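You operate a simulated robot arm through the tools that you are given. There is no shell and no other tool. Be economical: measure what you need, move in short steps, check, and stop when the job is done.

Carry out the task below with a simulated robot arm. There is one attempt and no reset: what you move stays moved.

## Task
Put the rubbing pad on the pane of the light table away on the counter of the parts cabinet. Then push the upper drawer shut. Then put the black-handled sieve on the top of the sample bench. Then take the blue-ringed cup on the top of the sample bench and put it away on the shelf of the steel table. Then take the cloths box and leave it on the shelf of the steel table. Then put the orange-ringed cup on the steel table away in the well of the grey tray. Then put the grey block on the steel table away on the top of the insert bench. Then put the strainer labelled "75" from the steel table on the shelf of the steel table. Keep to this order. Set down upright: blue-ringed cup, cloths box, orange-ringed cup, strainer.

It is judged by the outcome, as a careful person would: the job done as asked, and still so three seconds after it is handed in. It fails if anything else is knocked over, pushed out of place, dropped, spilled or broken. Flat cloth is picked up by pressing the open fingertips on it (5 to 10 N) and closing them slowly along it; thin cloth reads only 2 to 8 mm in the jaws.

## Robot
A 7-joint arm with a two-finger parallel gripper on a trunk, on a base that drives. Base frame: it is fixed to the floor where the robot stands at the start and does not move with it; the origin is under the middle of the robot, x ahead of it, y to its left, z up. Lengths are in mm, angles in rad, forces in N, time in s.
With the tool pointing down near the work surface it reaches from about 300 to 720 mm from the robot's upright axis, wherever it stands. Its first joint turns from -2.897 to 2.897 rad. Places, roughly: black-handled sieve (14x14x10 cm) [-2800, 1200, 1000]; blue-ringed cup (8x8x13 cm) [-4900, 900, 900]; cloths box [-4750, -1000, 750]; counter of the parts cabinet (38x24 cm) [880, -5720, 920]; grey block (4x4x5 cm) [-4700, -1500, 800]; orange-ringed cup (8x8x13 cm) [-4600, -1200, 900]; rubbing pad (9x6x5 cm) [700, 200, 900]; shelf of the steel table [-4700, -1300, 300]; strainer [-4750, -1500, 750]; top of the insert bench [-5200, -8600, 800]; top of the sample bench [-5800, 1000, 800]; upper drawer [500, 200, 700]; well of the grey tray (26x36 cm) [-840, 660, 780]. Payload 3.43 kg.
The tool frame sits at the grasp point between the pads (the TCP): z along the fingers, y along the line on which they close. The tips reach 34 mm beyond it. The gripper opens to 128 mm. The fingers are 24 mm wide and 12 mm thick; the gripper's body (48 by 130 mm) begins 96 mm behind the TCP.
Orientation is that of the tool frame in the base frame, as a unit quaternion [w, x, y, z]. With the fingers straight down and closing along the base's y, the tool's x points along the base's -x, its y along +y and its z along -z.

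## Interface
- The arm moves only by the tool send_rows. Its arguments are lists of equal length, an entry for each row: "xyz": the shift along the tool's x, y, z in units of 25 mm (1.0 is 25 mm), a list of three; "delta_rot": the turn, a rotation vector about the tool's x, y, z in units of 4 degrees (1.0 is 4 degrees), a list of three. In form: {"xyz": [[x, y, z], ...], "delta_rot": [[ax, ay, az], ...]}. A call has 1 to 10 rows; each row shifts and turns the commanded pose from where the row before left it, along the tool's axes as they then stand. "claw" is the finger opening in cm, from 0 to 12.8, set as the call begins (left out, the last holds). A call with a number of a shift or a turn outside -1 to 1 is refused whole. A row lasts 0.2 s, in which the tool goes at most 50 mm and 0.15 rad; a call with a longer step from one row to the next is refused whole, and so is a gripper value outside its range. A pose out of reach is approached as far as the arm can. The call stops where the force on the tool passes 40 N (or 10 N more than at its start, if that is more) or the arm is blocked; 0.2 s more then pass. The fingers move at their own pace (about 108 mm/s each) and stop on an object; they squeeze with about 43 N. The grip force told is the motor's: it shows also when the fingers shut on nothing. Time passes only in rows, and 0.2 s behind the last, so rows that do not move let the fingers close. It gives the time, the measured TCP pose, the force on the tool (base axes), the opening and the grip force at its end, in the units of the frame above (readings bear some noise), with the torque about the TCP (base axes, N m) and any sound that the robot's microphone picked up.
- Cameras (640 x 400 px; columns grow to the right, rows downward): "scene" is now at [-42.7, 210.5, 1414.8]; the picture's right is [0.84, -0.54, 0.00], its down [-0.43, -0.67, -0.60] and it looks along [0.33, 0.51, -0.80] (base axes); focal length 214 px, centre (320, 200). "wrist" rides on the gripper at [76, -11, -160] in the tool frame; the picture's right is [0.15, 0.99, 0.00], its down [-0.88, 0.13, -0.46] and it looks along [-0.45, 0.07, 0.89] (tool axes); focal length 234 px, centre (320, 200). There is no depth. A picture from a camera that has moved, and an enlarged one, comes with that camera's place and axes in the base frame and with its lens. The place of the scene camera against the robot may be out by one fixed shift of up to 18 mm in any direction.
- camera(camera): a new picture of that camera. The clock stands still meanwhile.
- raise_lower(by): slides the trunk up (or, below 0, down) by that many mm; the arm and the scene camera ride with it, the base frame stays. It gives what a move gives, with no picture.
- roll_base(legs): drives the robot by 1 to 6 legs, each [ahead, left, turn to the left] in mm, mm and rad, along the robot's own axes; the way and the turn of a leg run together, so that a leg with both is an arc; at most 1500 mm and 3.142 rad a leg. The arm and the cameras ride along, it lands a little off, and it stops where it bumps. It gives what a move gives.
- head_to(pan, tilt): turns the head with the scene camera to pan (to the left, within 1.501 rad either way) and tilt (down, from -0.506 to 1.204), counted from straight ahead of the robot. It gives what a move gives.
- zoom(camera, box): a new picture of the part [left, top, right, bottom] of that camera's present view, enlarged. The clock stands still meanwhile.
- job_done(): hands the job in; it is judged then, once.

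Work in short steps. Places have to be worked out from the pictures, the camera data and where the tool is seen: move nearer, look again, correct. Check each grasp and each placing, and mend what went wrong. You have 217 turns and 218 pictures in all, those below and enlarged ones among them. Open the gripper and draw the arm clear of the work before you hand the job in, unless the task says otherwise; then end with one line.

The tools are called as a command line: name --argument value ..., lists and objects as JSON in quotes. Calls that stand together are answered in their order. send_rows: Moves the arm, as the interface text tells. Its arguments: {"type":"object","properties":{"xyz":{"type":"array"},"delta_rot":{"type":"array"},"claw":{"type":"number"}},"required":["xyz","delta_rot"]} The other tools are called the same way: raise_lower (by) slides the trunk up or down; roll_base (legs) drives the base; head_to (pan, tilt) turns the head that bears the scene camera; camera (camera) takes a picture; zoom (camera, box) takes an enlarged picture of a part of a camera's view; job_done () hands the job in.

At the start:

```text
clock: 0.0
eef_pos: [186.2, 379.2, 1150.3]
orientation: [-0.001, 0.0, 1.0, 0.0]
wrist_force: [0.2, -0.7, 0.1]
moment: [-0.02, 0.05, 0.03]
gripper_width: 128.2
grasp_force: 0.1
trunk travel left (down, up): [-150.0, 174.0]
robot x, y, heading: [2.8, 2.1, 0.001]
head pan, tilt: [0.998, 0.927]
```

scene: 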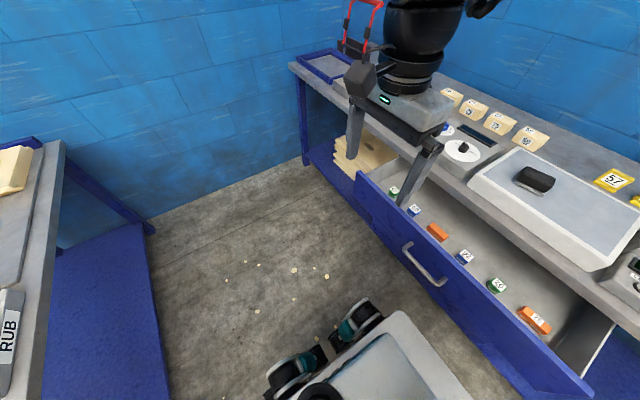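
wrist: 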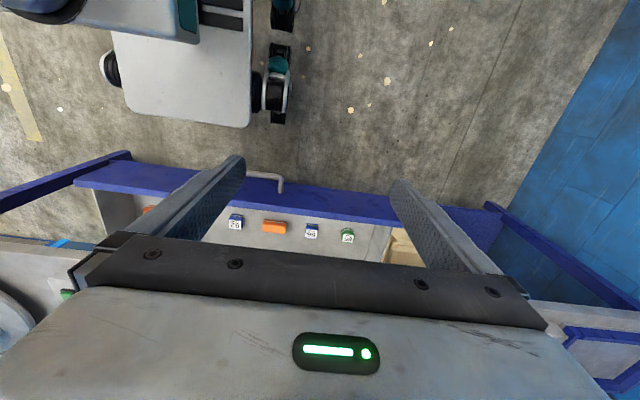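

I'll start with a straight look at the light table ahead to locate the pad.

head_to --pan 0.0 --tilt 0.7

camera --camera "scene"

```text
clock: 1.3
eef_pos: [187.0, 380.4, 1149.2]
orientation: [0.0, 0.0, 1.0, 0.0]
wrist_force: [-0.4, -0.2, -0.2]
moment: [0.01, -0.03, 0.02]
gripper_width: 128.2
grasp_force: 0.1
trunk travel left (down, up): [-150.0, 174.0]
robot x, y, heading: [-3.1, -2.8, 0.002]
head pan, tilt: [0.0, 0.7]
```

```text
215 pictures are left
camera scene: at [-5.5, 178.2, 1428.8], right [0.36, -0.93, 0.0], down [-0.63, -0.25, -0.73], along [0.68, 0.26, -0.68], focal length 214 px, centre (320, 200)
```

scene: 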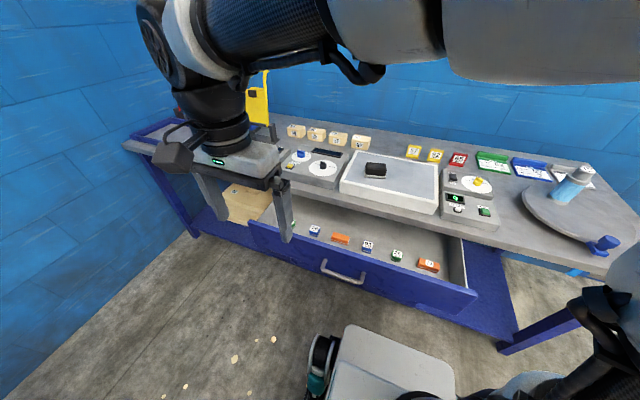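

The head was still settling; I'll look again along with the wrist view.

camera --camera "scene"

```text
214 pictures are left
camera scene: at [-5.5, 178.2, 1428.8], right [0.36, -0.93, 0.0], down [-0.63, -0.25, -0.73], along [0.68, 0.26, -0.68], focal length 214 px, centre (320, 200)
```

scene: 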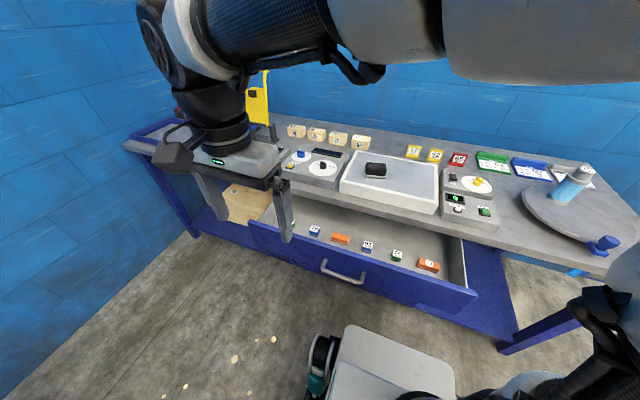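

The pad is near (720, 225, ~930), just out of reach; the drawer front is at about x=385. I'll shift the base left and slightly ahead so the pad is straight in front.

roll_base --legs '[[0, 220, 0], [50, 0, 0]]'

camera --camera "scene"

camera --camera "wrist"

```text
clock: 4.5
eef_pos: [236.8, 595.4, 1150.3]
orientation: [0.0, 0.0, 1.0, 0.0]
wrist_force: [0.2, 0.5, 0.1]
moment: [-0.01, -0.02, -0.01]
gripper_width: 127.9
grasp_force: 0.1
trunk travel left (down, up): [-150.0, 174.0]
robot x, y, heading: [53.7, 213.2, -0.001]
head pan, tilt: [0.0, 0.7]
```

```text
213 pictures are left
camera scene: at [45.7, 394.0, 1430.6], right [0.35, -0.94, 0.0], down [-0.62, -0.24, -0.75], along [0.7, 0.27, -0.66], focal length 214 px, centre (320, 200)
```

scene: 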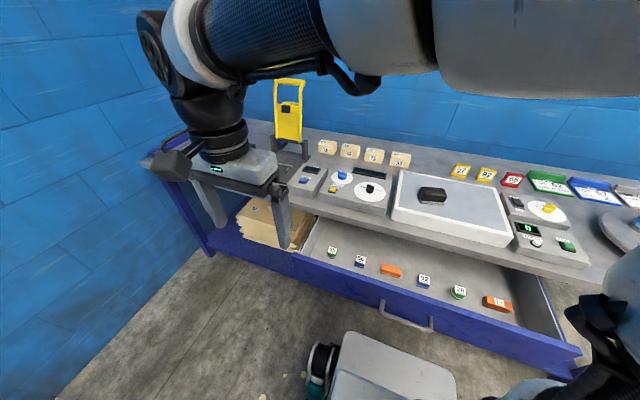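

```text
212 pictures are left
camera wrist: at [159.8, 584.2, 1309.1], right [-0.15, 0.99, 0.0], down [0.88, 0.13, 0.46], along [0.45, 0.07, -0.89], focal length 234 px, centre (320, 200)
```

wrist: 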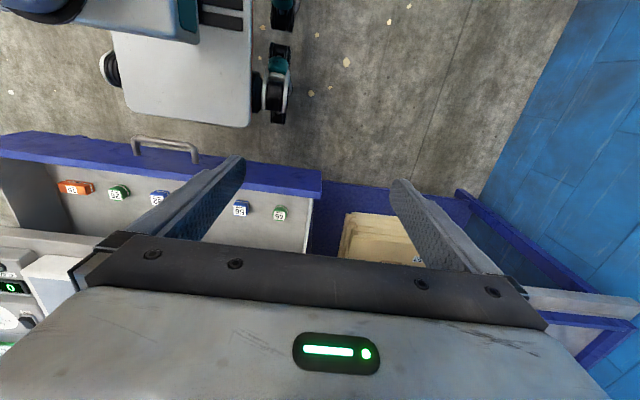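

Two views triangulate the pad to about (739, 223, 932). I'll zoom in on it to judge its orientation.

zoom --camera "scene" --box '[380, 160, 520, 250]'

```text
4.44 times, centred on (450, 205) of scene
camera zoom: at [45.7, 394.0, 1430.6], right [0.35, -0.94, 0.0], down [-0.62, -0.24, -0.75], along [0.7, 0.27, -0.66], focal length 953 px, centre (-258, 178)
```

zoom: 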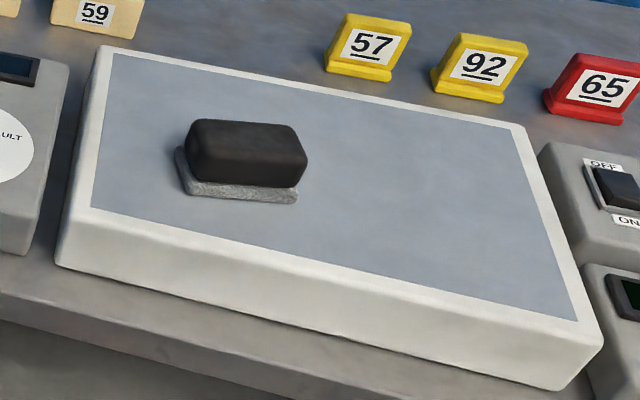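

The pad's long axis is about 13° off the y axis, centred near (752, 224). I'll carry the gripper over it while turning the tool about 77° so the fingers close across the short side.

send_rows --xyz '[[-0.763, -0.55, 0.104], [-0.789, -0.511, 0.104], [-0.814, -0.472, 0.104], [-0.836, -0.43, 0.104], [-0.857, -0.388, 0.104], [-0.875, -0.345, 0.104], [-0.891, -0.301, 0.104], [-0.905, -0.257, 0.104], [-0.917, -0.211, 0.104], [-0.926, -0.166, 0.104]]' --delta_rot '[[0, 0, 0.713], [0, 0, 0.713], [0, 0, 0.713], [0, 0, 0.713], [0, 0, 0.713], [0, 0, 0.713], [0, 0, 0.713], [0, 0, 0.713], [0, 0, 0.713], [0, 0, 0.713]]' --claw 12.8

send_rows --xyz '[[-0.933, -0.119, 0.104], [-0.938, -0.073, 0.104], [-0.94, -0.026, 0.104], [-0.94, 0.021, 0.104], [-0.938, 0.067, 0.104], [-0.934, 0.114, 0.104], [-0.927, 0.16, 0.104], [-0.918, 0.206, 0.104], [-0.906, 0.252, 0.104], [-0.893, 0.296, 0.104]]' --delta_rot '[[0, 0, 0.713], [0, 0, 0.713], [0, 0, 0.713], [0, 0, 0.713], [0, 0, 0.713], [0, 0, 0.713], [0, 0, 0.713], [0, 0, 0.713], [0, 0, 0.713], [0, 0, 0.713]]'

camera --camera "wrist"

```text
clock: 6.7
eef_pos: [426.7, 458.7, 1123.4]
orientation: [0.0, 0.246, 0.969, 0.0]
wrist_force: [0.6, -0.8, -0.8]
moment: [0.02, 0.03, 0.01]
gripper_width: 127.9
grasp_force: 0.0
trunk travel left (down, up): [-150.0, 174.0]
robot x, y, heading: [51.6, 214.4, 0.004]
head pan, tilt: [0.0, 0.7]
```

```text
clock: 8.9
eef_pos: [617.1, 322.1, 1098.4]
orientation: [0.0, 0.478, 0.879, 0.0]
wrist_force: [0.0, 0.0, -0.4]
moment: [0.01, 0.02, 0.02]
gripper_width: 127.7
grasp_force: 0.0
trunk travel left (down, up): [-150.0, 174.0]
robot x, y, heading: [48.8, 218.9, 0.001]
head pan, tilt: [0.0, 0.7]
```

```text
210 pictures are left
camera wrist: at [566.5, 378.7, 1258.1], right [0.75, 0.66, 0.0], down [0.59, -0.67, 0.46], along [0.3, -0.34, -0.89], focal length 234 px, centre (320, 200)
```

wrist: 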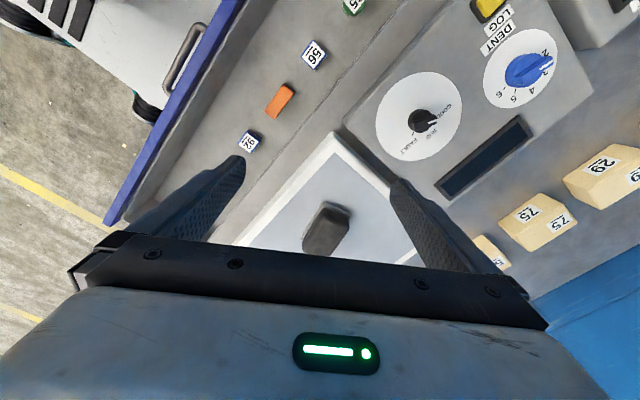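

The pad is coming into the wrist view. I'll complete most of the approach and look again.

send_rows --xyz '[[-0.877, 0.34, 0.104], [-0.859, 0.383, 0.104], [-0.839, 0.426, 0.104], [-0.816, 0.467, 0.104], [0, 0, 0.104], [0, 0, 0.104], [0, 0, 0.0]]' --delta_rot '[[0, 0, 0.713], [0, 0, 0.713], [0, 0, 0.713], [0, 0, 0.713], [0, 0, 0.713], [0, 0, 0.713], [0, 0, 0.713]]'

camera --camera "wrist"

camera --camera "scene"

```text
clock: 10.5
eef_pos: [694.0, 265.5, 1081.5]
orientation: [0.0, 0.622, 0.783, 0.0]
wrist_force: [-0.6, 0.1, -0.7]
moment: [-0.03, -0.03, -0.01]
gripper_width: 128.1
grasp_force: 0.0
trunk travel left (down, up): [-150.0, 174.0]
robot x, y, heading: [50.3, 217.1, -0.005]
head pan, tilt: [0.0, 0.7]
```

```text
209 pictures are left
camera wrist: at [665.2, 336.5, 1241.7], right [0.93, 0.37, 0.0], down [0.33, -0.83, 0.46], along [0.17, -0.42, -0.89], focal length 234 px, centre (320, 200)
```

wrist: 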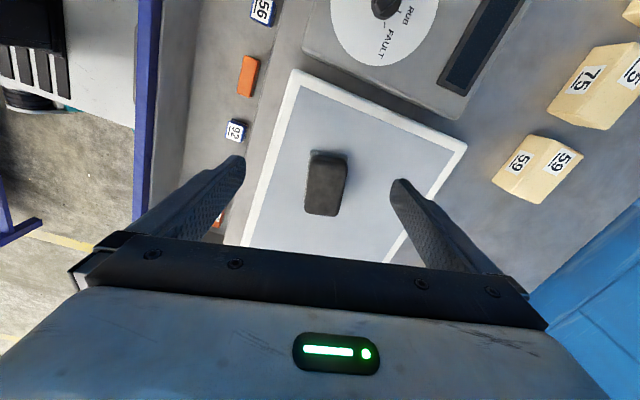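

```text
208 pictures are left
camera scene: at [52.3, 364.3, 1432.9], right [0.0, -1.0, 0.0], down [-0.64, 0.0, -0.76], along [0.76, 0.0, -0.64], focal length 214 px, centre (320, 200)
```

scene: 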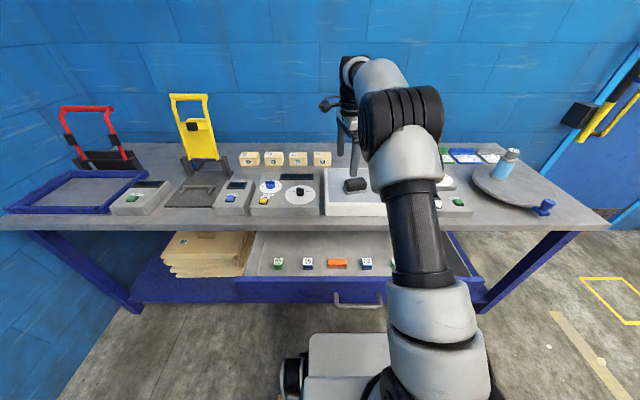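

Wrist and scene views agree: pad top at about (722, 223, 945), turned about 15°. I'll centre over it and go down partway.

send_rows --xyz '[[-0.63, 0.237, 0.4], [-0.63, 0.237, 0.4], [-0.63, 0.237, 0.4], [0, 0, 1], [0, 0, 1]]' --delta_rot '[[0, 0, -0.2], [0, 0, -0.2], [0, 0, -0.1], [0, 0, 0], [0, 0, 0]]'

camera --camera "wrist"

zoom --camera "scene" --box '[300, 120, 420, 220]'

```text
clock: 11.7
eef_pos: [723.5, 225.9, 1000.7]
orientation: [0.0, 0.608, 0.794, 0.0]
wrist_force: [1.0, 0.1, 0.5]
moment: [0.03, -0.01, -0.01]
gripper_width: 128.0
grasp_force: 0.0
trunk travel left (down, up): [-150.0, 174.0]
robot x, y, heading: [53.7, 220.4, 0.004]
head pan, tilt: [0.0, 0.7]
```

```text
207 pictures are left
camera wrist: at [692.7, 294.8, 1160.8], right [0.92, 0.4, 0.0], down [0.35, -0.82, 0.46], along [0.18, -0.42, -0.89], focal length 234 px, centre (320, 200)
```

wrist: 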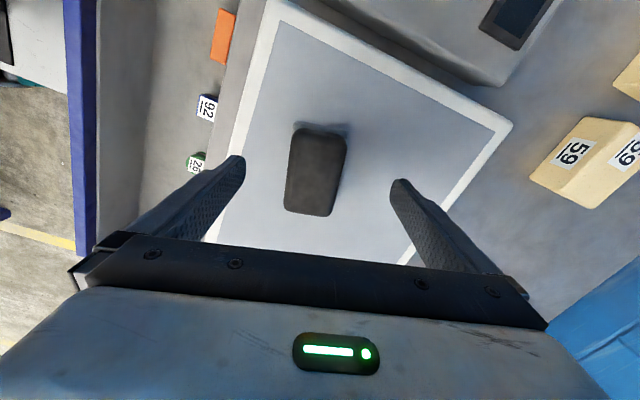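

```text
4.00 times, centred on (360, 170) of scene
camera zoom: at [52.3, 364.3, 1432.9], right [0.0, -1.0, 0.0], down [-0.64, 0.0, -0.76], along [0.76, 0.0, -0.64], focal length 858 px, centre (160, 320)
```

zoom: 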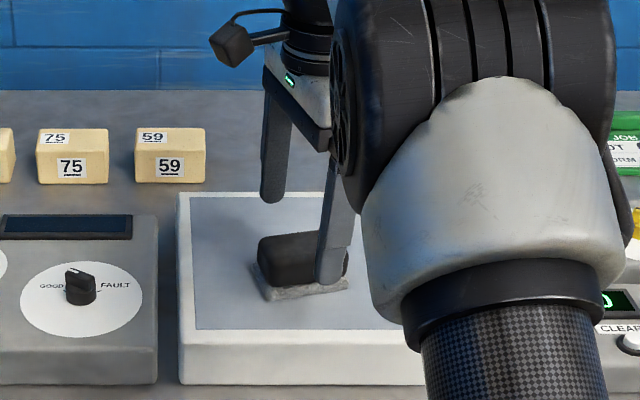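

Alignment looks right (pad centre ≈ (721, 220), turned 15°). Descend to grasp, then close.

send_rows --xyz '[[-0.2, -0.14, 0.8], [0, 0, 0.85], [0, 0, 0.85]]' --delta_rot '[[0, 0, 0], [0, 0, 0], [0, 0, 0]]'

send_rows --xyz '[[0, 0, 0], [0, 0, 0], [0, 0, 0]]' --delta_rot '[[0, 0, 0], [0, 0, 0], [0, 0, 0]]' --claw 2

camera --camera "wrist"

```text
clock: 12.5
eef_pos: [719.6, 218.9, 954.1]
orientation: [0.003, 0.608, 0.794, 0.004]
wrist_force: [-9.1, 0.6, 16.3]
moment: [-0.18, 1.47, -0.15]
gripper_width: 128.0
grasp_force: 0.1
trunk travel left (down, up): [-150.0, 174.0]
robot x, y, heading: [52.9, 213.1, -0.004]
head pan, tilt: [0.0, 0.7]
stopped in row 3: the force on the tool passed its limit at 50 N (the readings are from after the stop); the commanded pose is now the measured one
```

```text
clock: 13.3
eef_pos: [719.3, 216.6, 954.7]
orientation: [0.005, 0.608, 0.794, 0.003]
wrist_force: [-17.6, -9.6, 25.0]
moment: [-0.35, 1.46, 0.25]
gripper_width: 54.3
grasp_force: 42.9
trunk travel left (down, up): [-150.0, 174.0]
robot x, y, heading: [50.7, 214.7, 0.001]
head pan, tilt: [0.0, 0.7]
```

```text
205 pictures are left
camera wrist: at [686.9, 286.6, 1113.6], right [0.92, 0.4, 0.01], down [0.35, -0.82, 0.46], along [0.19, -0.42, -0.89], focal length 234 px, centre (320, 200)
```

wrist: 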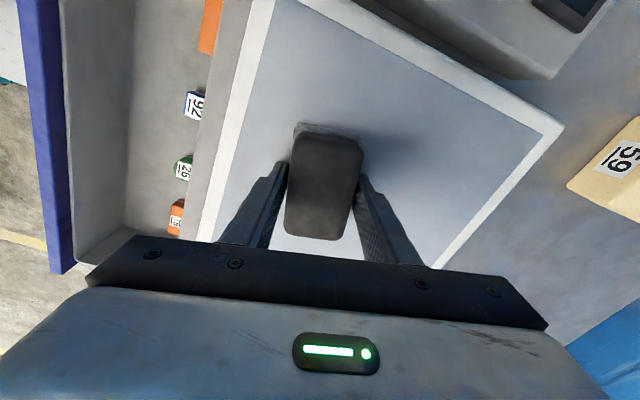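

The tips met the pane at z≈920 and closed on the pad (54 mm, 43 N). Lift it and check.

send_rows --xyz '[[0, 0, -0.4], [0, 0, -1], [0, 0, -1], [0, 0, -1], [0, 0, -1], [0, 0, -1], [0, 0, -1]]' --delta_rot '[[0, 0, 0], [0, 0, 0], [0, 0, 0], [0, 0, 0], [0, 0, 0], [0, 0, 0], [0, 0, 0]]'

camera --camera "wrist"

```text
clock: 14.9
eef_pos: [721.3, 220.7, 1111.9]
orientation: [0.003, 0.609, 0.793, 0.003]
wrist_force: [0.2, -0.9, 0.4]
moment: [0.01, -0.01, -0.03]
gripper_width: 19.9
grasp_force: 0.1
trunk travel left (down, up): [-150.0, 174.0]
robot x, y, heading: [50.9, 213.9, -0.008]
head pan, tilt: [0.0, 0.7]
```

```text
204 pictures are left
camera wrist: at [688.6, 289.7, 1270.4], right [0.92, 0.4, 0.01], down [0.35, -0.82, 0.46], along [0.19, -0.42, -0.89], focal length 234 px, centre (320, 200)
```

wrist: 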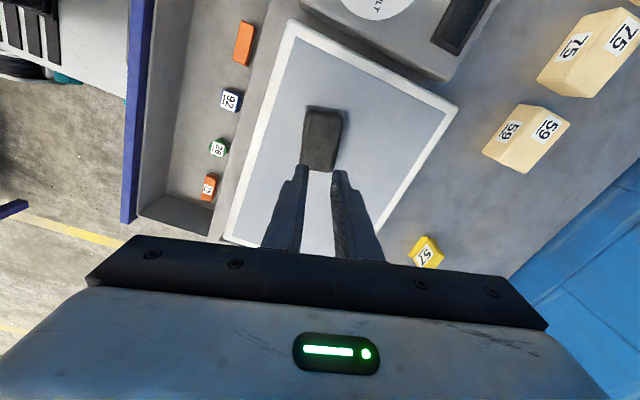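

The pad slipped out and stays on the pane. I'll zoom in to see its shape before regripping.

zoom --camera "wrist" --box '[260, 80, 400, 190]'

zoom --camera "scene" --box '[325, 150, 405, 210]'

```text
3.64 times, centred on (330, 135) of wrist
camera zoom: at [688.6, 289.7, 1270.4], right [0.92, 0.4, 0.01], down [0.35, -0.82, 0.46], along [0.19, -0.42, -0.89], focal length 852 px, centre (284, 436)
```

zoom: 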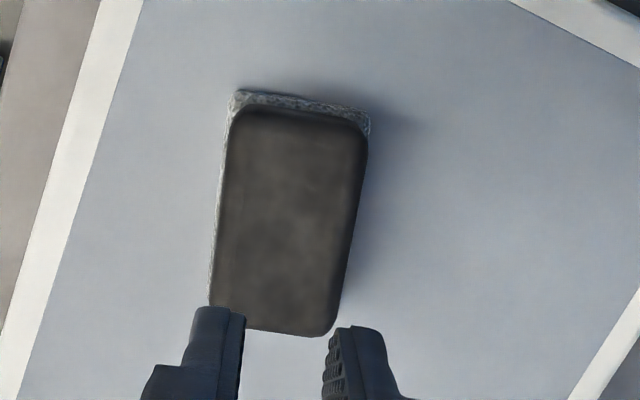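

```text
6.67 times, centred on (365, 180) of scene
camera zoom: at [52.4, 364.3, 1432.8], right [0.0, -1.0, 0.0], down [-0.64, 0.0, -0.76], along [0.76, 0.0, -0.64], focal length 1430 px, centre (20, 333)
```

zoom: 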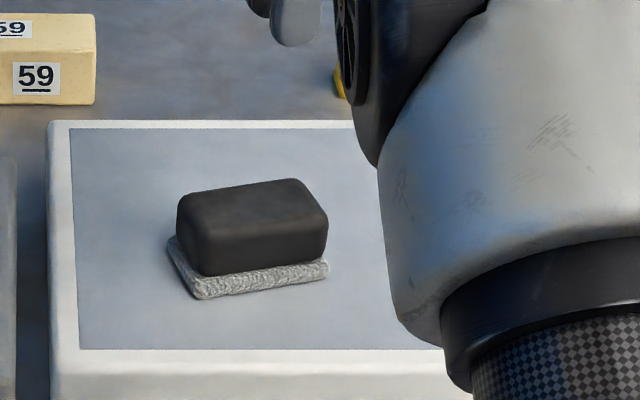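

The felt base protrudes below the black handle, so the tips only pinched felt. I'll regrip higher, on the handle, with tips about 14 mm above the pane.

send_rows --xyz '[[0.27, 0, 0.9], [0, 0, 0.95], [0, 0, 1], [0, 0, 1], [0, 0, 1], [0, 0, 0.97]]' --delta_rot '[[0, 0, 0], [0, 0, -0.3], [0, 0, -0.3], [0, 0, 0], [0, 0, 0], [0, 0, 0]]' --claw 10

send_rows --xyz '[[0, 0, 0], [0, 0, 0], [0, 0, 0]]' --delta_rot '[[0, 0, 0], [0, 0, 0], [0, 0, 0]]' --claw 0

send_rows --xyz '[[0, 0, -0.3], [0, 0, -0.4], [0, 0, -0.5], [0, 0, -0.8]]' --delta_rot '[[0, 0, 0], [0, 0, 0], [0, 0, 0], [0, 0, 0]]'

camera --camera "wrist"

```text
clock: 16.3
eef_pos: [720.3, 226.9, 967.0]
orientation: [0.004, 0.591, 0.807, 0.003]
wrist_force: [-0.7, 0.9, -1.2]
moment: [0.01, 0.0, -0.01]
gripper_width: 100.1
grasp_force: 0.0
trunk travel left (down, up): [-150.0, 174.0]
robot x, y, heading: [53.0, 217.1, -0.002]
head pan, tilt: [0.0, 0.7]
```

```text
clock: 17.1
eef_pos: [719.7, 226.2, 966.4]
orientation: [0.004, 0.591, 0.807, 0.003]
wrist_force: [0.0, 1.0, 0.2]
moment: [-0.02, 0.01, 0.03]
gripper_width: 49.5
grasp_force: 42.9
trunk travel left (down, up): [-150.0, 174.0]
robot x, y, heading: [54.9, 215.0, 0.004]
head pan, tilt: [0.0, 0.7]
```

```text
clock: 18.1
eef_pos: [719.5, 225.3, 1016.0]
orientation: [0.003, 0.591, 0.806, 0.004]
wrist_force: [0.1, 0.1, -0.8]
moment: [0.0, 0.04, 0.0]
gripper_width: 49.5
grasp_force: 42.3
trunk travel left (down, up): [-150.0, 174.0]
robot x, y, heading: [49.2, 218.2, -0.005]
head pan, tilt: [0.0, 0.7]
```

```text
201 pictures are left
camera wrist: at [683.7, 293.9, 1176.1], right [0.9, 0.44, 0.01], down [0.38, -0.8, 0.46], along [0.21, -0.41, -0.89], focal length 234 px, centre (320, 200)
```

wrist: 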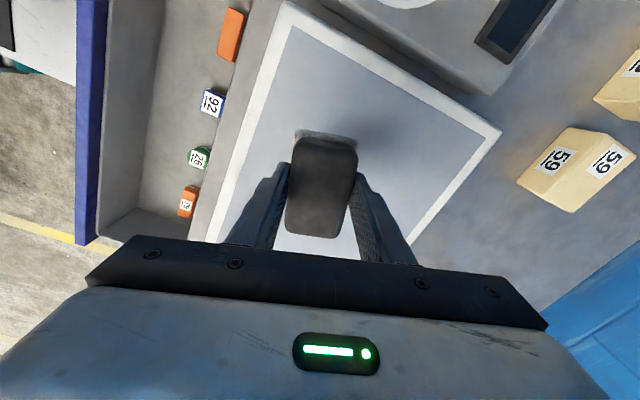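

Held firmly this time (49.5 mm). I'll lift a bit more, back the base away from the bench and look to the right for the route to the parts cabinet.

send_rows --xyz '[[0, 0, -1], [0, 0, -1], [0, 0, -1], [0, 0, -1]]' --delta_rot '[[0, 0, 0], [0, 0, 0], [0, 0, 0], [0, 0, 0]]'

roll_base --legs '[[-700, 0, 0]]'

head_to --pan -1.3 --tilt 0.25

send_rows --xyz '[[0, 0, 0], [0, 0, 0], [0, 0, 0], [0, 0, 0], [0, 0, 0]]' --delta_rot '[[0, 0, 0], [0, 0, 0], [0, 0, 0], [0, 0, 0], [0, 0, 0]]'

camera --camera "scene"

```text
clock: 19.1
eef_pos: [717.8, 223.5, 1115.7]
orientation: [0.003, 0.592, 0.806, 0.003]
wrist_force: [-0.2, 0.0, -0.4]
moment: [-0.01, 0.02, 0.0]
gripper_width: 49.1
grasp_force: 43.2
trunk travel left (down, up): [-150.0, 174.0]
robot x, y, heading: [48.8, 218.2, -0.002]
head pan, tilt: [0.0, 0.7]
```

```text
clock: 21.6
eef_pos: [321.4, 226.2, 1115.7]
orientation: [0.002, 0.593, 0.805, 0.003]
wrist_force: [-0.8, -0.8, 0.4]
moment: [-0.01, -0.03, 0.0]
gripper_width: 49.2
grasp_force: 42.7
trunk travel left (down, up): [-150.0, 174.0]
robot x, y, heading: [-348.6, 219.6, 0.002]
head pan, tilt: [0.0, 0.7]
stopped in leg 1: the robot was blocked; the commanded pose is now the measured one
```

```text
clock: 23.1
eef_pos: [321.1, 225.9, 1116.1]
orientation: [0.002, 0.592, 0.806, 0.002]
wrist_force: [0.2, 0.0, -0.6]
moment: [-0.01, 0.0, -0.02]
gripper_width: 49.2
grasp_force: 42.9
trunk travel left (down, up): [-150.0, 174.0]
robot x, y, heading: [-348.5, 217.3, -0.001]
head pan, tilt: [-1.3, 0.25]
```

```text
clock: 24.3
eef_pos: [321.6, 226.2, 1115.4]
orientation: [0.002, 0.593, 0.805, 0.001]
wrist_force: [0.6, -0.7, -1.5]
moment: [-0.01, -0.04, -0.03]
gripper_width: 49.0
grasp_force: 42.3
trunk travel left (down, up): [-150.0, 174.0]
robot x, y, heading: [-344.2, 218.4, -0.005]
head pan, tilt: [-1.3, 0.25]
```

```text
200 pictures are left
camera scene: at [-403.7, 277.4, 1473.7], right [-0.96, -0.27, 0.0], down [-0.07, 0.24, -0.97], along [0.26, -0.93, -0.25], focal length 214 px, centre (320, 200)
```

scene: 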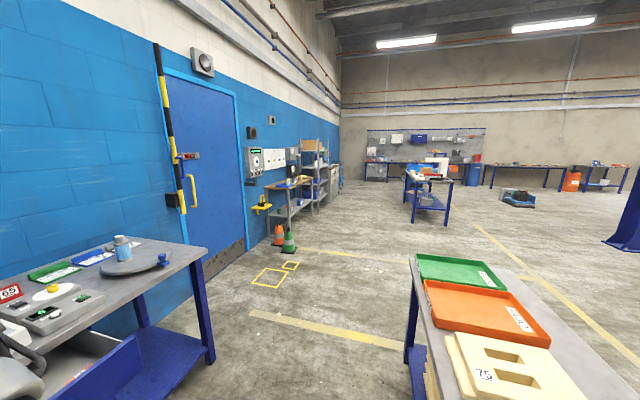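

The way to the cabinet runs clear along x≈-250 (cones and shelves lie further at the wall side; a table behind me blocked the reverse). I'll step ahead and strafe right along the aisle.

roll_base --legs '[[90, 0, 0], [0, -1500, 0], [0, -1500, 0], [0, -1500, 0]]'

camera --camera "scene"

```text
clock: 67.7
eef_pos: [375.5, -4273.1, 1115.9]
orientation: [0.002, 0.6, 0.8, 0.002]
wrist_force: [-0.7, 0.8, -1.0]
moment: [0.01, 0.03, -0.01]
gripper_width: 49.0
grasp_force: 43.2
trunk travel left (down, up): [-150.0, 174.0]
robot x, y, heading: [-293.5, -4268.3, -0.015]
head pan, tilt: [-1.3, 0.25]
```

```text
199 pictures are left
camera scene: at [-349.7, -4207.1, 1473.7], right [-0.97, -0.25, 0.0], down [-0.06, 0.24, -0.97], along [0.24, -0.94, -0.25], focal length 214 px, centre (320, 200)
```

scene: 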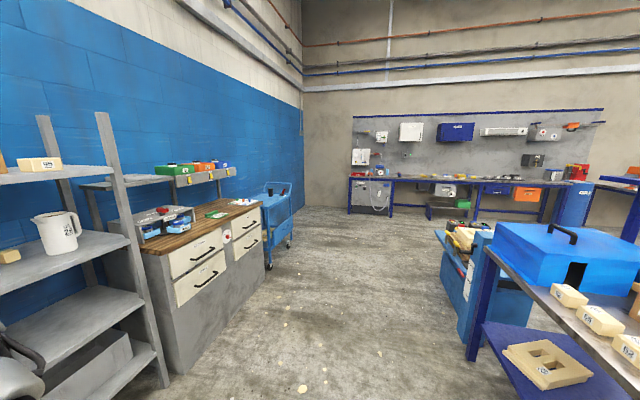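

The wooden parts-cabinet counter is ahead on the left. I'll strafe on to face it and turn the head forward.

roll_base --legs '[[60, -1420, 0.015]]'

head_to --pan 0.0 --tilt 0.6

send_rows --xyz '[[0, 0, -0.5], [0, 0, -0.5], [0, 0, 0], [0, 0, 0], [0, 0, 0]]' --delta_rot '[[0, 0, 0], [0, 0, 0], [0, 0, 0], [0, 0, 0], [0, 0, 0]]'

camera --camera "scene"

camera --camera "wrist"

```text
clock: 81.7
eef_pos: [427.6, -5688.0, 1115.8]
orientation: [0.002, 0.59, 0.808, 0.002]
wrist_force: [0.3, 0.1, -0.2]
moment: [0.01, -0.03, 0.01]
gripper_width: 49.2
grasp_force: 42.8
trunk travel left (down, up): [-150.0, 174.0]
robot x, y, heading: [-236.9, -5699.9, 0.006]
head pan, tilt: [-1.3, 0.25]
```

```text
clock: 83.1
eef_pos: [426.7, -5687.1, 1115.6]
orientation: [0.003, 0.589, 0.808, 0.001]
wrist_force: [-1.1, -1.0, -1.4]
moment: [-0.01, 0.0, -0.03]
gripper_width: 49.0
grasp_force: 42.9
trunk travel left (down, up): [-150.0, 174.0]
robot x, y, heading: [-240.4, -5700.1, 0.004]
head pan, tilt: [0.0, 0.6]
```

```text
clock: 84.3
eef_pos: [426.3, -5689.2, 1139.9]
orientation: [0.002, 0.589, 0.808, 0.002]
wrist_force: [-0.4, 0.2, -0.9]
moment: [0.0, -0.01, 0.03]
gripper_width: 49.2
grasp_force: 42.7
trunk travel left (down, up): [-150.0, 174.0]
robot x, y, heading: [-239.7, -5697.2, 0.007]
head pan, tilt: [0.0, 0.6]
```

```text
198 pictures are left
camera scene: at [-236.0, -5552.1, 1441.5], right [0.01, -1.0, 0.0], down [-0.56, 0.0, -0.83], along [0.83, 0.01, -0.56], focal length 214 px, centre (320, 200)
```

scene: 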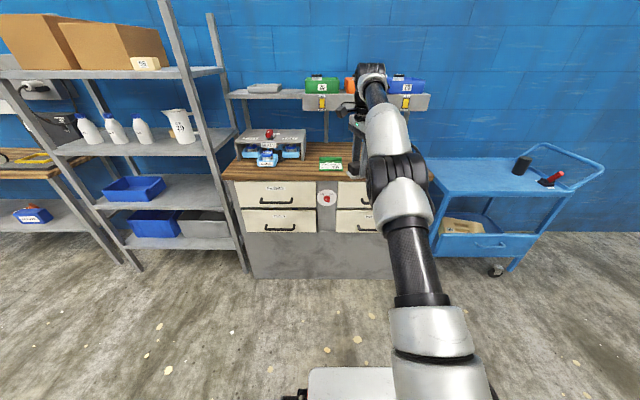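

```text
197 pictures are left
camera wrist: at [390.3, -5621.0, 1299.4], right [0.9, 0.44, 0.01], down [0.39, -0.8, 0.46], along [0.21, -0.41, -0.89], focal length 234 px, centre (320, 200)
```

wrist: 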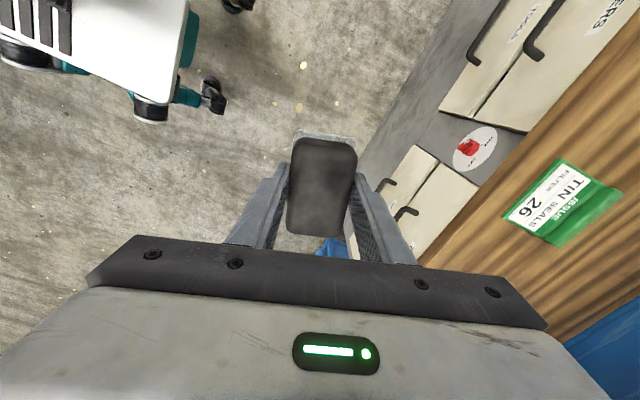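

The counter (front edge x≈735) has a green card near y≈-5600 and looks free to its right. I'll drive in so the pad is over about (850, -5740) and check with the wrist camera.

roll_base --legs '[[0, -60, 0], [410, 0, 0]]'

camera --camera "scene"

camera --camera "wrist"

```text
clock: 87.7
eef_pos: [835.4, -5749.2, 1141.0]
orientation: [0.003, 0.591, 0.807, 0.002]
wrist_force: [-0.4, 0.5, -0.7]
moment: [0.05, 0.04, 0.02]
gripper_width: 48.7
grasp_force: 43.0
trunk travel left (down, up): [-150.0, 174.0]
robot x, y, heading: [170.8, -5755.7, 0.001]
head pan, tilt: [0.0, 0.6]
```

```text
196 pictures are left
camera scene: at [173.6, -5609.1, 1441.5], right [0.0, -1.0, 0.0], down [-0.56, 0.0, -0.83], along [0.83, 0.0, -0.56], focal length 214 px, centre (320, 200)
```

scene: 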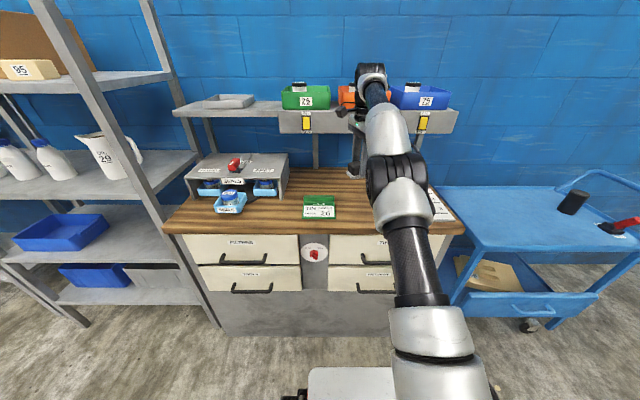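

```text
195 pictures are left
camera wrist: at [799.4, -5681.6, 1299.5], right [0.9, 0.44, 0.01], down [0.39, -0.8, 0.46], along [0.21, -0.41, -0.89], focal length 234 px, centre (320, 200)
```

wrist: 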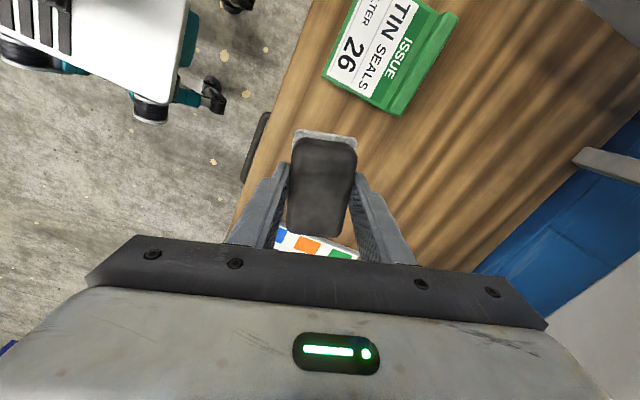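

The wood beneath is free: the pad would land near (835, -5749), clear of the green card and the chart. I'll lower quickly to just above, then slowly to contact.

send_rows --xyz '[[0, 0, 1], [0, 0, 1], [0, 0, 1], [0, 0, 1], [0, 0, 1], [0, 0, 1], [0, 0, 0.4]]' --delta_rot '[[0, 0, 0], [0, 0, 0], [0, 0, 0], [0, 0, 0], [0, 0, 0], [0, 0, 0], [0, 0, 0]]'

camera --camera "wrist"

```text
clock: 89.3
eef_pos: [835.8, -5749.4, 979.4]
orientation: [0.003, 0.592, 0.806, 0.002]
wrist_force: [-0.1, -0.4, -1.1]
moment: [0.04, 0.0, -0.02]
gripper_width: 49.1
grasp_force: 42.4
trunk travel left (down, up): [-150.0, 174.0]
robot x, y, heading: [166.2, -5759.2, 0.001]
head pan, tilt: [0.0, 0.6]
```

```text
194 pictures are left
camera wrist: at [800.7, -5681.6, 1139.4], right [0.9, 0.44, 0.01], down [0.39, -0.8, 0.46], along [0.21, -0.41, -0.89], focal length 234 px, centre (320, 200)
```

wrist: 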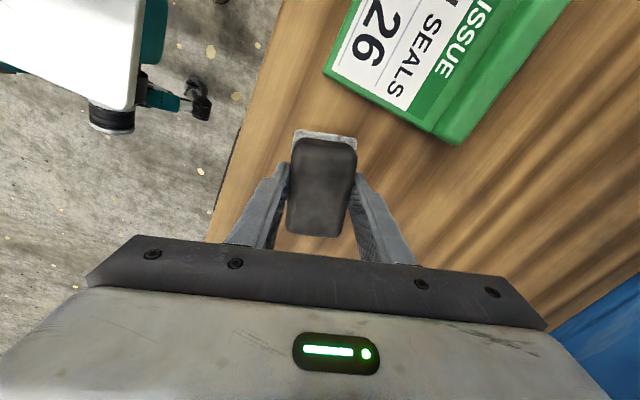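

Pad is above bare wood. Now lowering in small steps until contact.

send_rows --xyz '[[0, 0, 0.3], [0, 0, 0.3], [0, 0, 0.3], [0, 0, 0.25], [0, 0, 0.25], [0, 0, 0.25], [0, 0, 0.25], [0, 0, 0.25], [0, 0, 0.25], [0, 0, 0.25]]' --delta_rot '[[0, 0, 0], [0, 0, 0], [0, 0, 0], [0, 0, 0], [0, 0, 0], [0, 0, 0], [0, 0, 0], [0, 0, 0], [0, 0, 0], [0, 0, 0]]'

```text
clock: 90.2
eef_pos: [837.1, -5749.8, 966.5]
orientation: [0.008, 0.592, 0.806, 0.007]
wrist_force: [-3.3, 0.2, 16.8]
moment: [0.15, 0.72, -0.05]
gripper_width: 49.2
grasp_force: 43.6
trunk travel left (down, up): [-150.0, 174.0]
robot x, y, heading: [170.3, -5753.9, 0.004]
head pan, tilt: [0.0, 0.6]
stopped in row 4: the force on the tool passed its limit at 45 N (the readings are from after the stop); the commanded pose is now the measured one
```

Contact at TCP 966 (counter at ~918). Release and rise.

send_rows --xyz '[[0, 0, 0], [0, 0, 0], [0, 0, -0.2], [0, 0, -0.6], [0, 0, -1], [0, 0, -1], [0, 0, -1], [0, 0, -1], [0, 0, -1], [0, 0, -1]]' --delta_rot '[[0, 0, 0], [0, 0, 0], [0, 0, 0], [0, 0, 0], [0, 0, 0], [0, 0, 0], [0, 0, 0], [0, 0, 0], [0, 0, 0], [0, 0, 0]]' --claw 9

camera --camera "wrist"

```text
clock: 92.4
eef_pos: [833.5, -5749.7, 1132.1]
orientation: [0.007, 0.591, 0.806, 0.005]
wrist_force: [0.0, -0.2, -0.7]
moment: [-0.01, -0.01, -0.03]
gripper_width: 89.8
grasp_force: 0.0
trunk travel left (down, up): [-150.0, 174.0]
robot x, y, heading: [168.1, -5756.0, -0.005]
head pan, tilt: [0.0, 0.6]
```

```text
193 pictures are left
camera wrist: at [798.1, -5681.4, 1291.6], right [0.9, 0.44, 0.01], down [0.38, -0.8, 0.46], along [0.21, -0.41, -0.89], focal length 234 px, centre (320, 200)
```

wrist: 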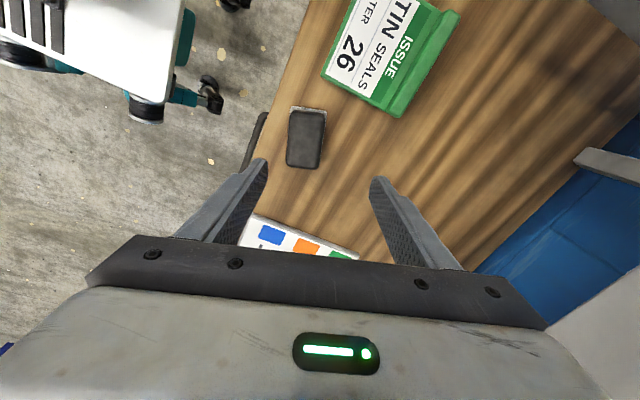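

The pad sits well on the counter. Now I back out, unwind the tool rotation while retracting the arm, and drive back to the light table to push the drawer shut.

roll_base --legs '[[-400, 0, 0]]'

send_rows --xyz '[[0.157, -0.496, 0], [0.189, -0.485, 0], [0.22, -0.471, 0], [0.252, -0.455, 0], [0.282, -0.437, 0], [0.31, -0.418, 0], [0.337, -0.396, 0], [0.362, -0.373, 0], [0.386, -0.348, 0], [0.409, -0.321, 0]]' --delta_rot '[[0, 0, -0.954], [0, 0, -0.954], [0, 0, -0.954], [0, 0, -0.954], [0, 0, -0.954], [0, 0, -0.954], [0, 0, -0.954], [0, 0, -0.954], [0, 0, -0.954], [0, 0, -0.954]]' --claw 0

send_rows --xyz '[[0.43, -0.293, 0], [0.448, -0.264, 0], [0.464, -0.233, 0], [0.479, -0.202, 0], [0.491, -0.17, 0], [0.502, -0.137, 0], [0.51, -0.103, 0], [0.515, -0.069, 0], [0.519, -0.034, 0]]' --delta_rot '[[0, 0, -0.954], [0, 0, -0.954], [0, 0, -0.954], [0, 0, -0.954], [0, 0, -0.954], [0, 0, -0.954], [0, 0, -0.954], [0, 0, -0.954], [0, 0, -0.954]]'

roll_base --legs '[[0, 1500, 0], [0, 1500, 0], [0, 1500, 0]]'

```text
clock: 94.9
eef_pos: [434.3, -5750.0, 1132.1]
orientation: [0.006, 0.59, 0.807, 0.005]
wrist_force: [1.0, -1.3, -0.7]
moment: [0.0, 0.01, 0.01]
gripper_width: 90.0
grasp_force: 0.0
trunk travel left (down, up): [-150.0, 174.0]
robot x, y, heading: [-235.0, -5758.6, 0.003]
head pan, tilt: [0.0, 0.6]
```

```text
clock: 97.1
eef_pos: [305.6, -5749.5, 1131.9]
orientation: [0.009, 0.293, 0.956, 0.004]
wrist_force: [0.1, -0.8, 0.0]
moment: [0.01, 0.04, -0.01]
gripper_width: 0.2
grasp_force: 32.5
trunk travel left (down, up): [-150.0, 174.0]
robot x, y, heading: [-230.6, -5762.6, 0.001]
head pan, tilt: [0.0, 0.6]
```

```text
clock: 99.1
eef_pos: [188.0, -5750.9, 1129.3]
orientation: [0.007, -0.002, 1.0, 0.0]
wrist_force: [0.6, -0.2, -0.9]
moment: [-0.02, 0.03, -0.01]
gripper_width: 0.0
grasp_force: 33.0
trunk travel left (down, up): [-150.0, 174.0]
robot x, y, heading: [-231.8, -5757.7, 0.001]
head pan, tilt: [0.0, 0.6]
```

```text
clock: 141.8
eef_pos: [192.0, -1278.4, 1127.3]
orientation: [0.008, 0.008, 1.0, -0.001]
wrist_force: [0.1, 1.0, 0.7]
moment: [-0.02, 0.03, -0.03]
gripper_width: 0.0
grasp_force: 32.5
trunk travel left (down, up): [-150.0, 174.0]
robot x, y, heading: [-225.4, -1277.6, -0.011]
head pan, tilt: [0.0, 0.6]
```

Good. Complete the last stretch to the drawer and look.

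roll_base --legs '[[0, 1490, 0.011]]'

camera --camera "scene"

camera --camera "wrist"

```text
clock: 156.2
eef_pos: [198.2, 218.9, 1129.3]
orientation: [0.008, -0.001, 1.0, 0.0]
wrist_force: [0.4, -0.4, 0.1]
moment: [0.02, 0.03, -0.01]
gripper_width: 0.1
grasp_force: 33.0
trunk travel left (down, up): [-150.0, 174.0]
robot x, y, heading: [-218.3, 212.2, 0.006]
head pan, tilt: [0.0, 0.6]
```

```text
192 pictures are left
camera scene: at [-215.3, 358.3, 1441.5], right [0.0, -1.0, 0.0], down [-0.56, 0.0, -0.83], along [0.83, 0.0, -0.56], focal length 214 px, centre (320, 200)
```

scene: 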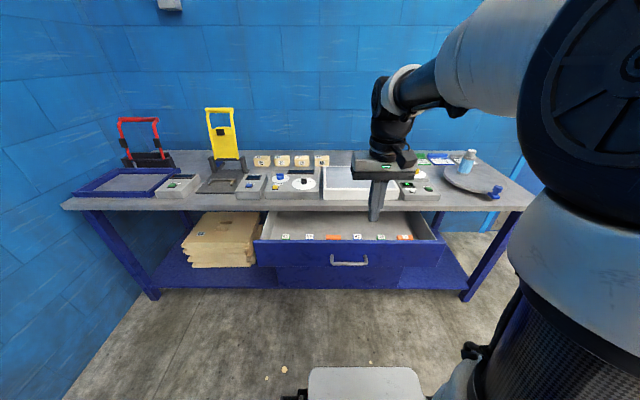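

```text
191 pictures are left
camera wrist: at [120.2, 206.2, 1286.9], right [-0.15, 0.99, 0.0], down [0.87, 0.13, 0.47], along [0.47, 0.07, -0.88], focal length 234 px, centre (320, 200)
```

wrist: 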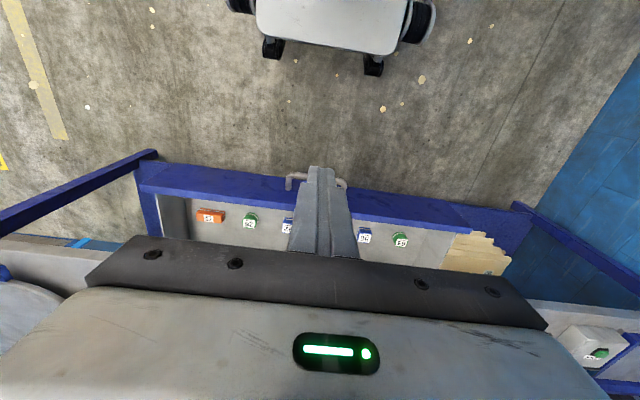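

I'll zoom on the drawer front in both views to fix its position and height.

zoom --camera "wrist" --box '[130, 140, 290, 240]'

zoom --camera "scene" --box '[240, 180, 400, 280]'

```text
4.00 times, centred on (210, 190) of wrist
camera zoom: at [120.2, 206.2, 1286.9], right [-0.15, 0.99, 0.0], down [0.87, 0.13, 0.47], along [0.47, 0.07, -0.88], focal length 937 px, centre (760, 240)
```

zoom: 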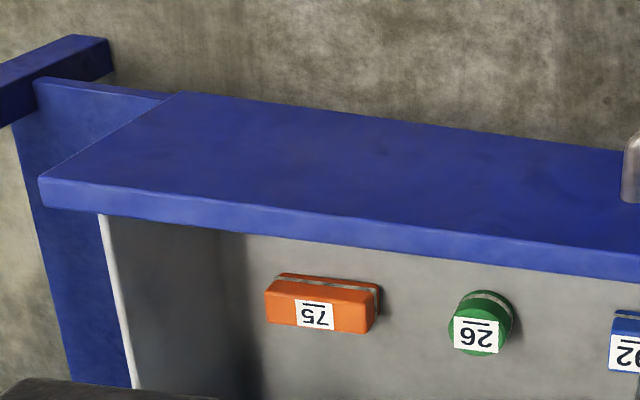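

```text
4.00 times, centred on (320, 230) of scene
camera zoom: at [-215.3, 358.3, 1441.5], right [0.0, -1.0, 0.0], down [-0.56, 0.0, -0.83], along [0.83, 0.0, -0.56], focal length 858 px, centre (320, 80)
```

zoom: 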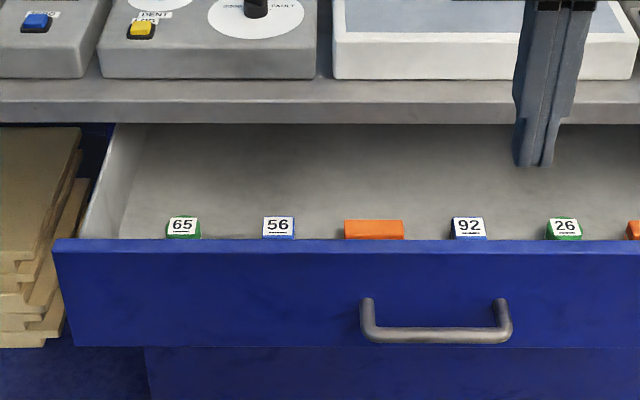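

Drawer panel: y -110..603 (centre ~248), top edge ≈ z 820, face x ≈ 400, handle on its lower half. I'll drive 200 mm ahead and tilt the tool forward 30° to push with closed tips.

roll_base --legs '[[150, 30, 0]]'

send_rows --xyz '[[0.5, 0, 0], [0.5, 0, 0], [0.5, 0, 0], [0.5, 0, 0], [0.5, 0, 0], [0.5, 0, 0], [0.5, 0, 0], [0.5, 0, 0]]' --delta_rot '[[0, -0.94, 0], [0, -0.94, 0], [0, -0.94, 0], [0, -0.94, 0], [0, -0.94, 0], [0, -0.94, 0], [0, -0.94, 0], [0, -0.94, 0]]'

```text
clock: 157.6
eef_pos: [348.5, 249.8, 1129.5]
orientation: [0.008, -0.002, 1.0, 0.001]
wrist_force: [0.3, -0.7, 0.7]
moment: [0.01, -0.01, 0.0]
gripper_width: 0.3
grasp_force: 32.8
trunk travel left (down, up): [-150.0, 174.0]
robot x, y, heading: [-74.4, 240.7, 0.004]
head pan, tilt: [0.0, 0.6]
```

```text
clock: 159.4
eef_pos: [251.8, 249.5, 1103.9]
orientation: [0.268, -0.002, 0.963, 0.0]
wrist_force: [-0.5, -0.2, -0.3]
moment: [0.01, 0.01, 0.04]
gripper_width: 0.1
grasp_force: 33.1
trunk travel left (down, up): [-150.0, 174.0]
robot x, y, heading: [-76.4, 243.8, 0.007]
head pan, tilt: [0.0, 0.6]
```

Tool tilted forward 31°. Now down and forward to just in front of the panel.

send_rows --xyz '[[0.253, 0, 0.99], [0.253, 0, 0.99], [0.253, 0, 0.99], [0.253, 0, 0.99], [0.253, 0, 0.99], [0.253, 0, 0.99], [0.253, 0, 0.99], [0.253, 0, 0.99], [0.253, 0, 0.99], [0.253, 0, 0.99]]' --delta_rot '[[0, 0, 0], [0, 0, 0], [0, 0, 0], [0, 0, 0], [0, 0, 0], [0, 0, 0], [0, 0, 0], [0, 0, 0], [0, 0, 0], [0, 0, 0]]'

camera --camera "scene"

camera --camera "wrist"

```text
clock: 161.6
eef_pos: [357.3, 251.5, 879.4]
orientation: [0.268, -0.003, 0.963, 0.002]
wrist_force: [-0.5, -0.5, -0.3]
moment: [0.06, 0.01, 0.01]
gripper_width: 0.2
grasp_force: 32.5
out of reach, approached as far as the arm can: row 2, 3, 4, 5, 6
trunk travel left (down, up): [-150.0, 174.0]
robot x, y, heading: [-69.0, 239.0, 0.006]
head pan, tilt: [0.0, 0.6]
```

```text
188 pictures are left
camera scene: at [-66.9, 389.3, 1441.5], right [0.01, -1.0, 0.0], down [-0.56, 0.0, -0.83], along [0.83, 0.0, -0.56], focal length 214 px, centre (320, 200)
```

scene: 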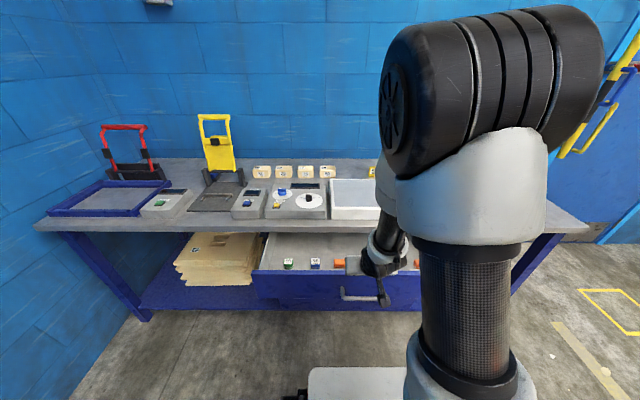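

```text
187 pictures are left
camera wrist: at [209.4, 238.7, 977.9], right [-0.13, 0.99, -0.08], down [0.52, 0.13, 0.84], along [0.85, 0.07, -0.53], focal length 234 px, centre (320, 200)
```

wrist: 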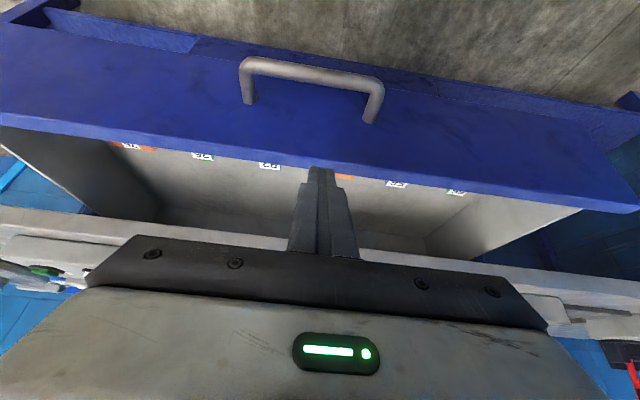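

Tip is just above and before the panel's top edge (x≈392). Lower ~70 mm, then push forward.

send_rows --xyz '[[0.56, 0, 0.75], [0.56, 0, 0.75], [0.56, 0, 0.75]]' --delta_rot '[[0, 0, 0], [0, 0, 0], [0, 0, 0]]'

camera --camera "wrist"

```text
clock: 162.4
eef_pos: [350.6, 250.9, 809.0]
orientation: [0.269, -0.002, 0.963, 0.002]
wrist_force: [0.1, 0.1, -0.2]
moment: [0.02, -0.01, -0.03]
gripper_width: 0.0
grasp_force: 32.8
trunk travel left (down, up): [-150.0, 174.0]
robot x, y, heading: [-71.0, 240.8, 0.005]
head pan, tilt: [0.0, 0.6]
```

```text
186 pictures are left
camera wrist: at [202.9, 238.0, 907.3], right [-0.13, 0.99, -0.07], down [0.52, 0.13, 0.84], along [0.85, 0.07, -0.53], focal length 234 px, centre (320, 200)
```

wrist: 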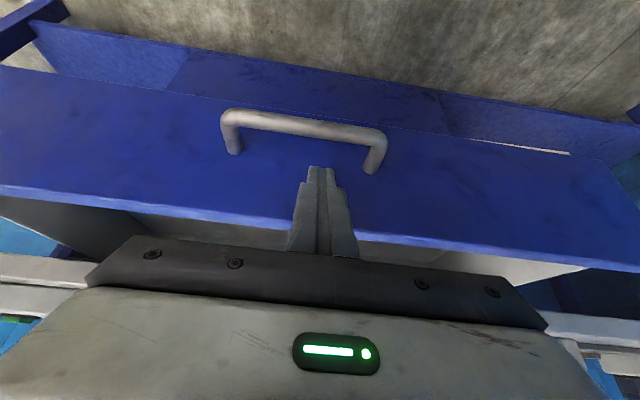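

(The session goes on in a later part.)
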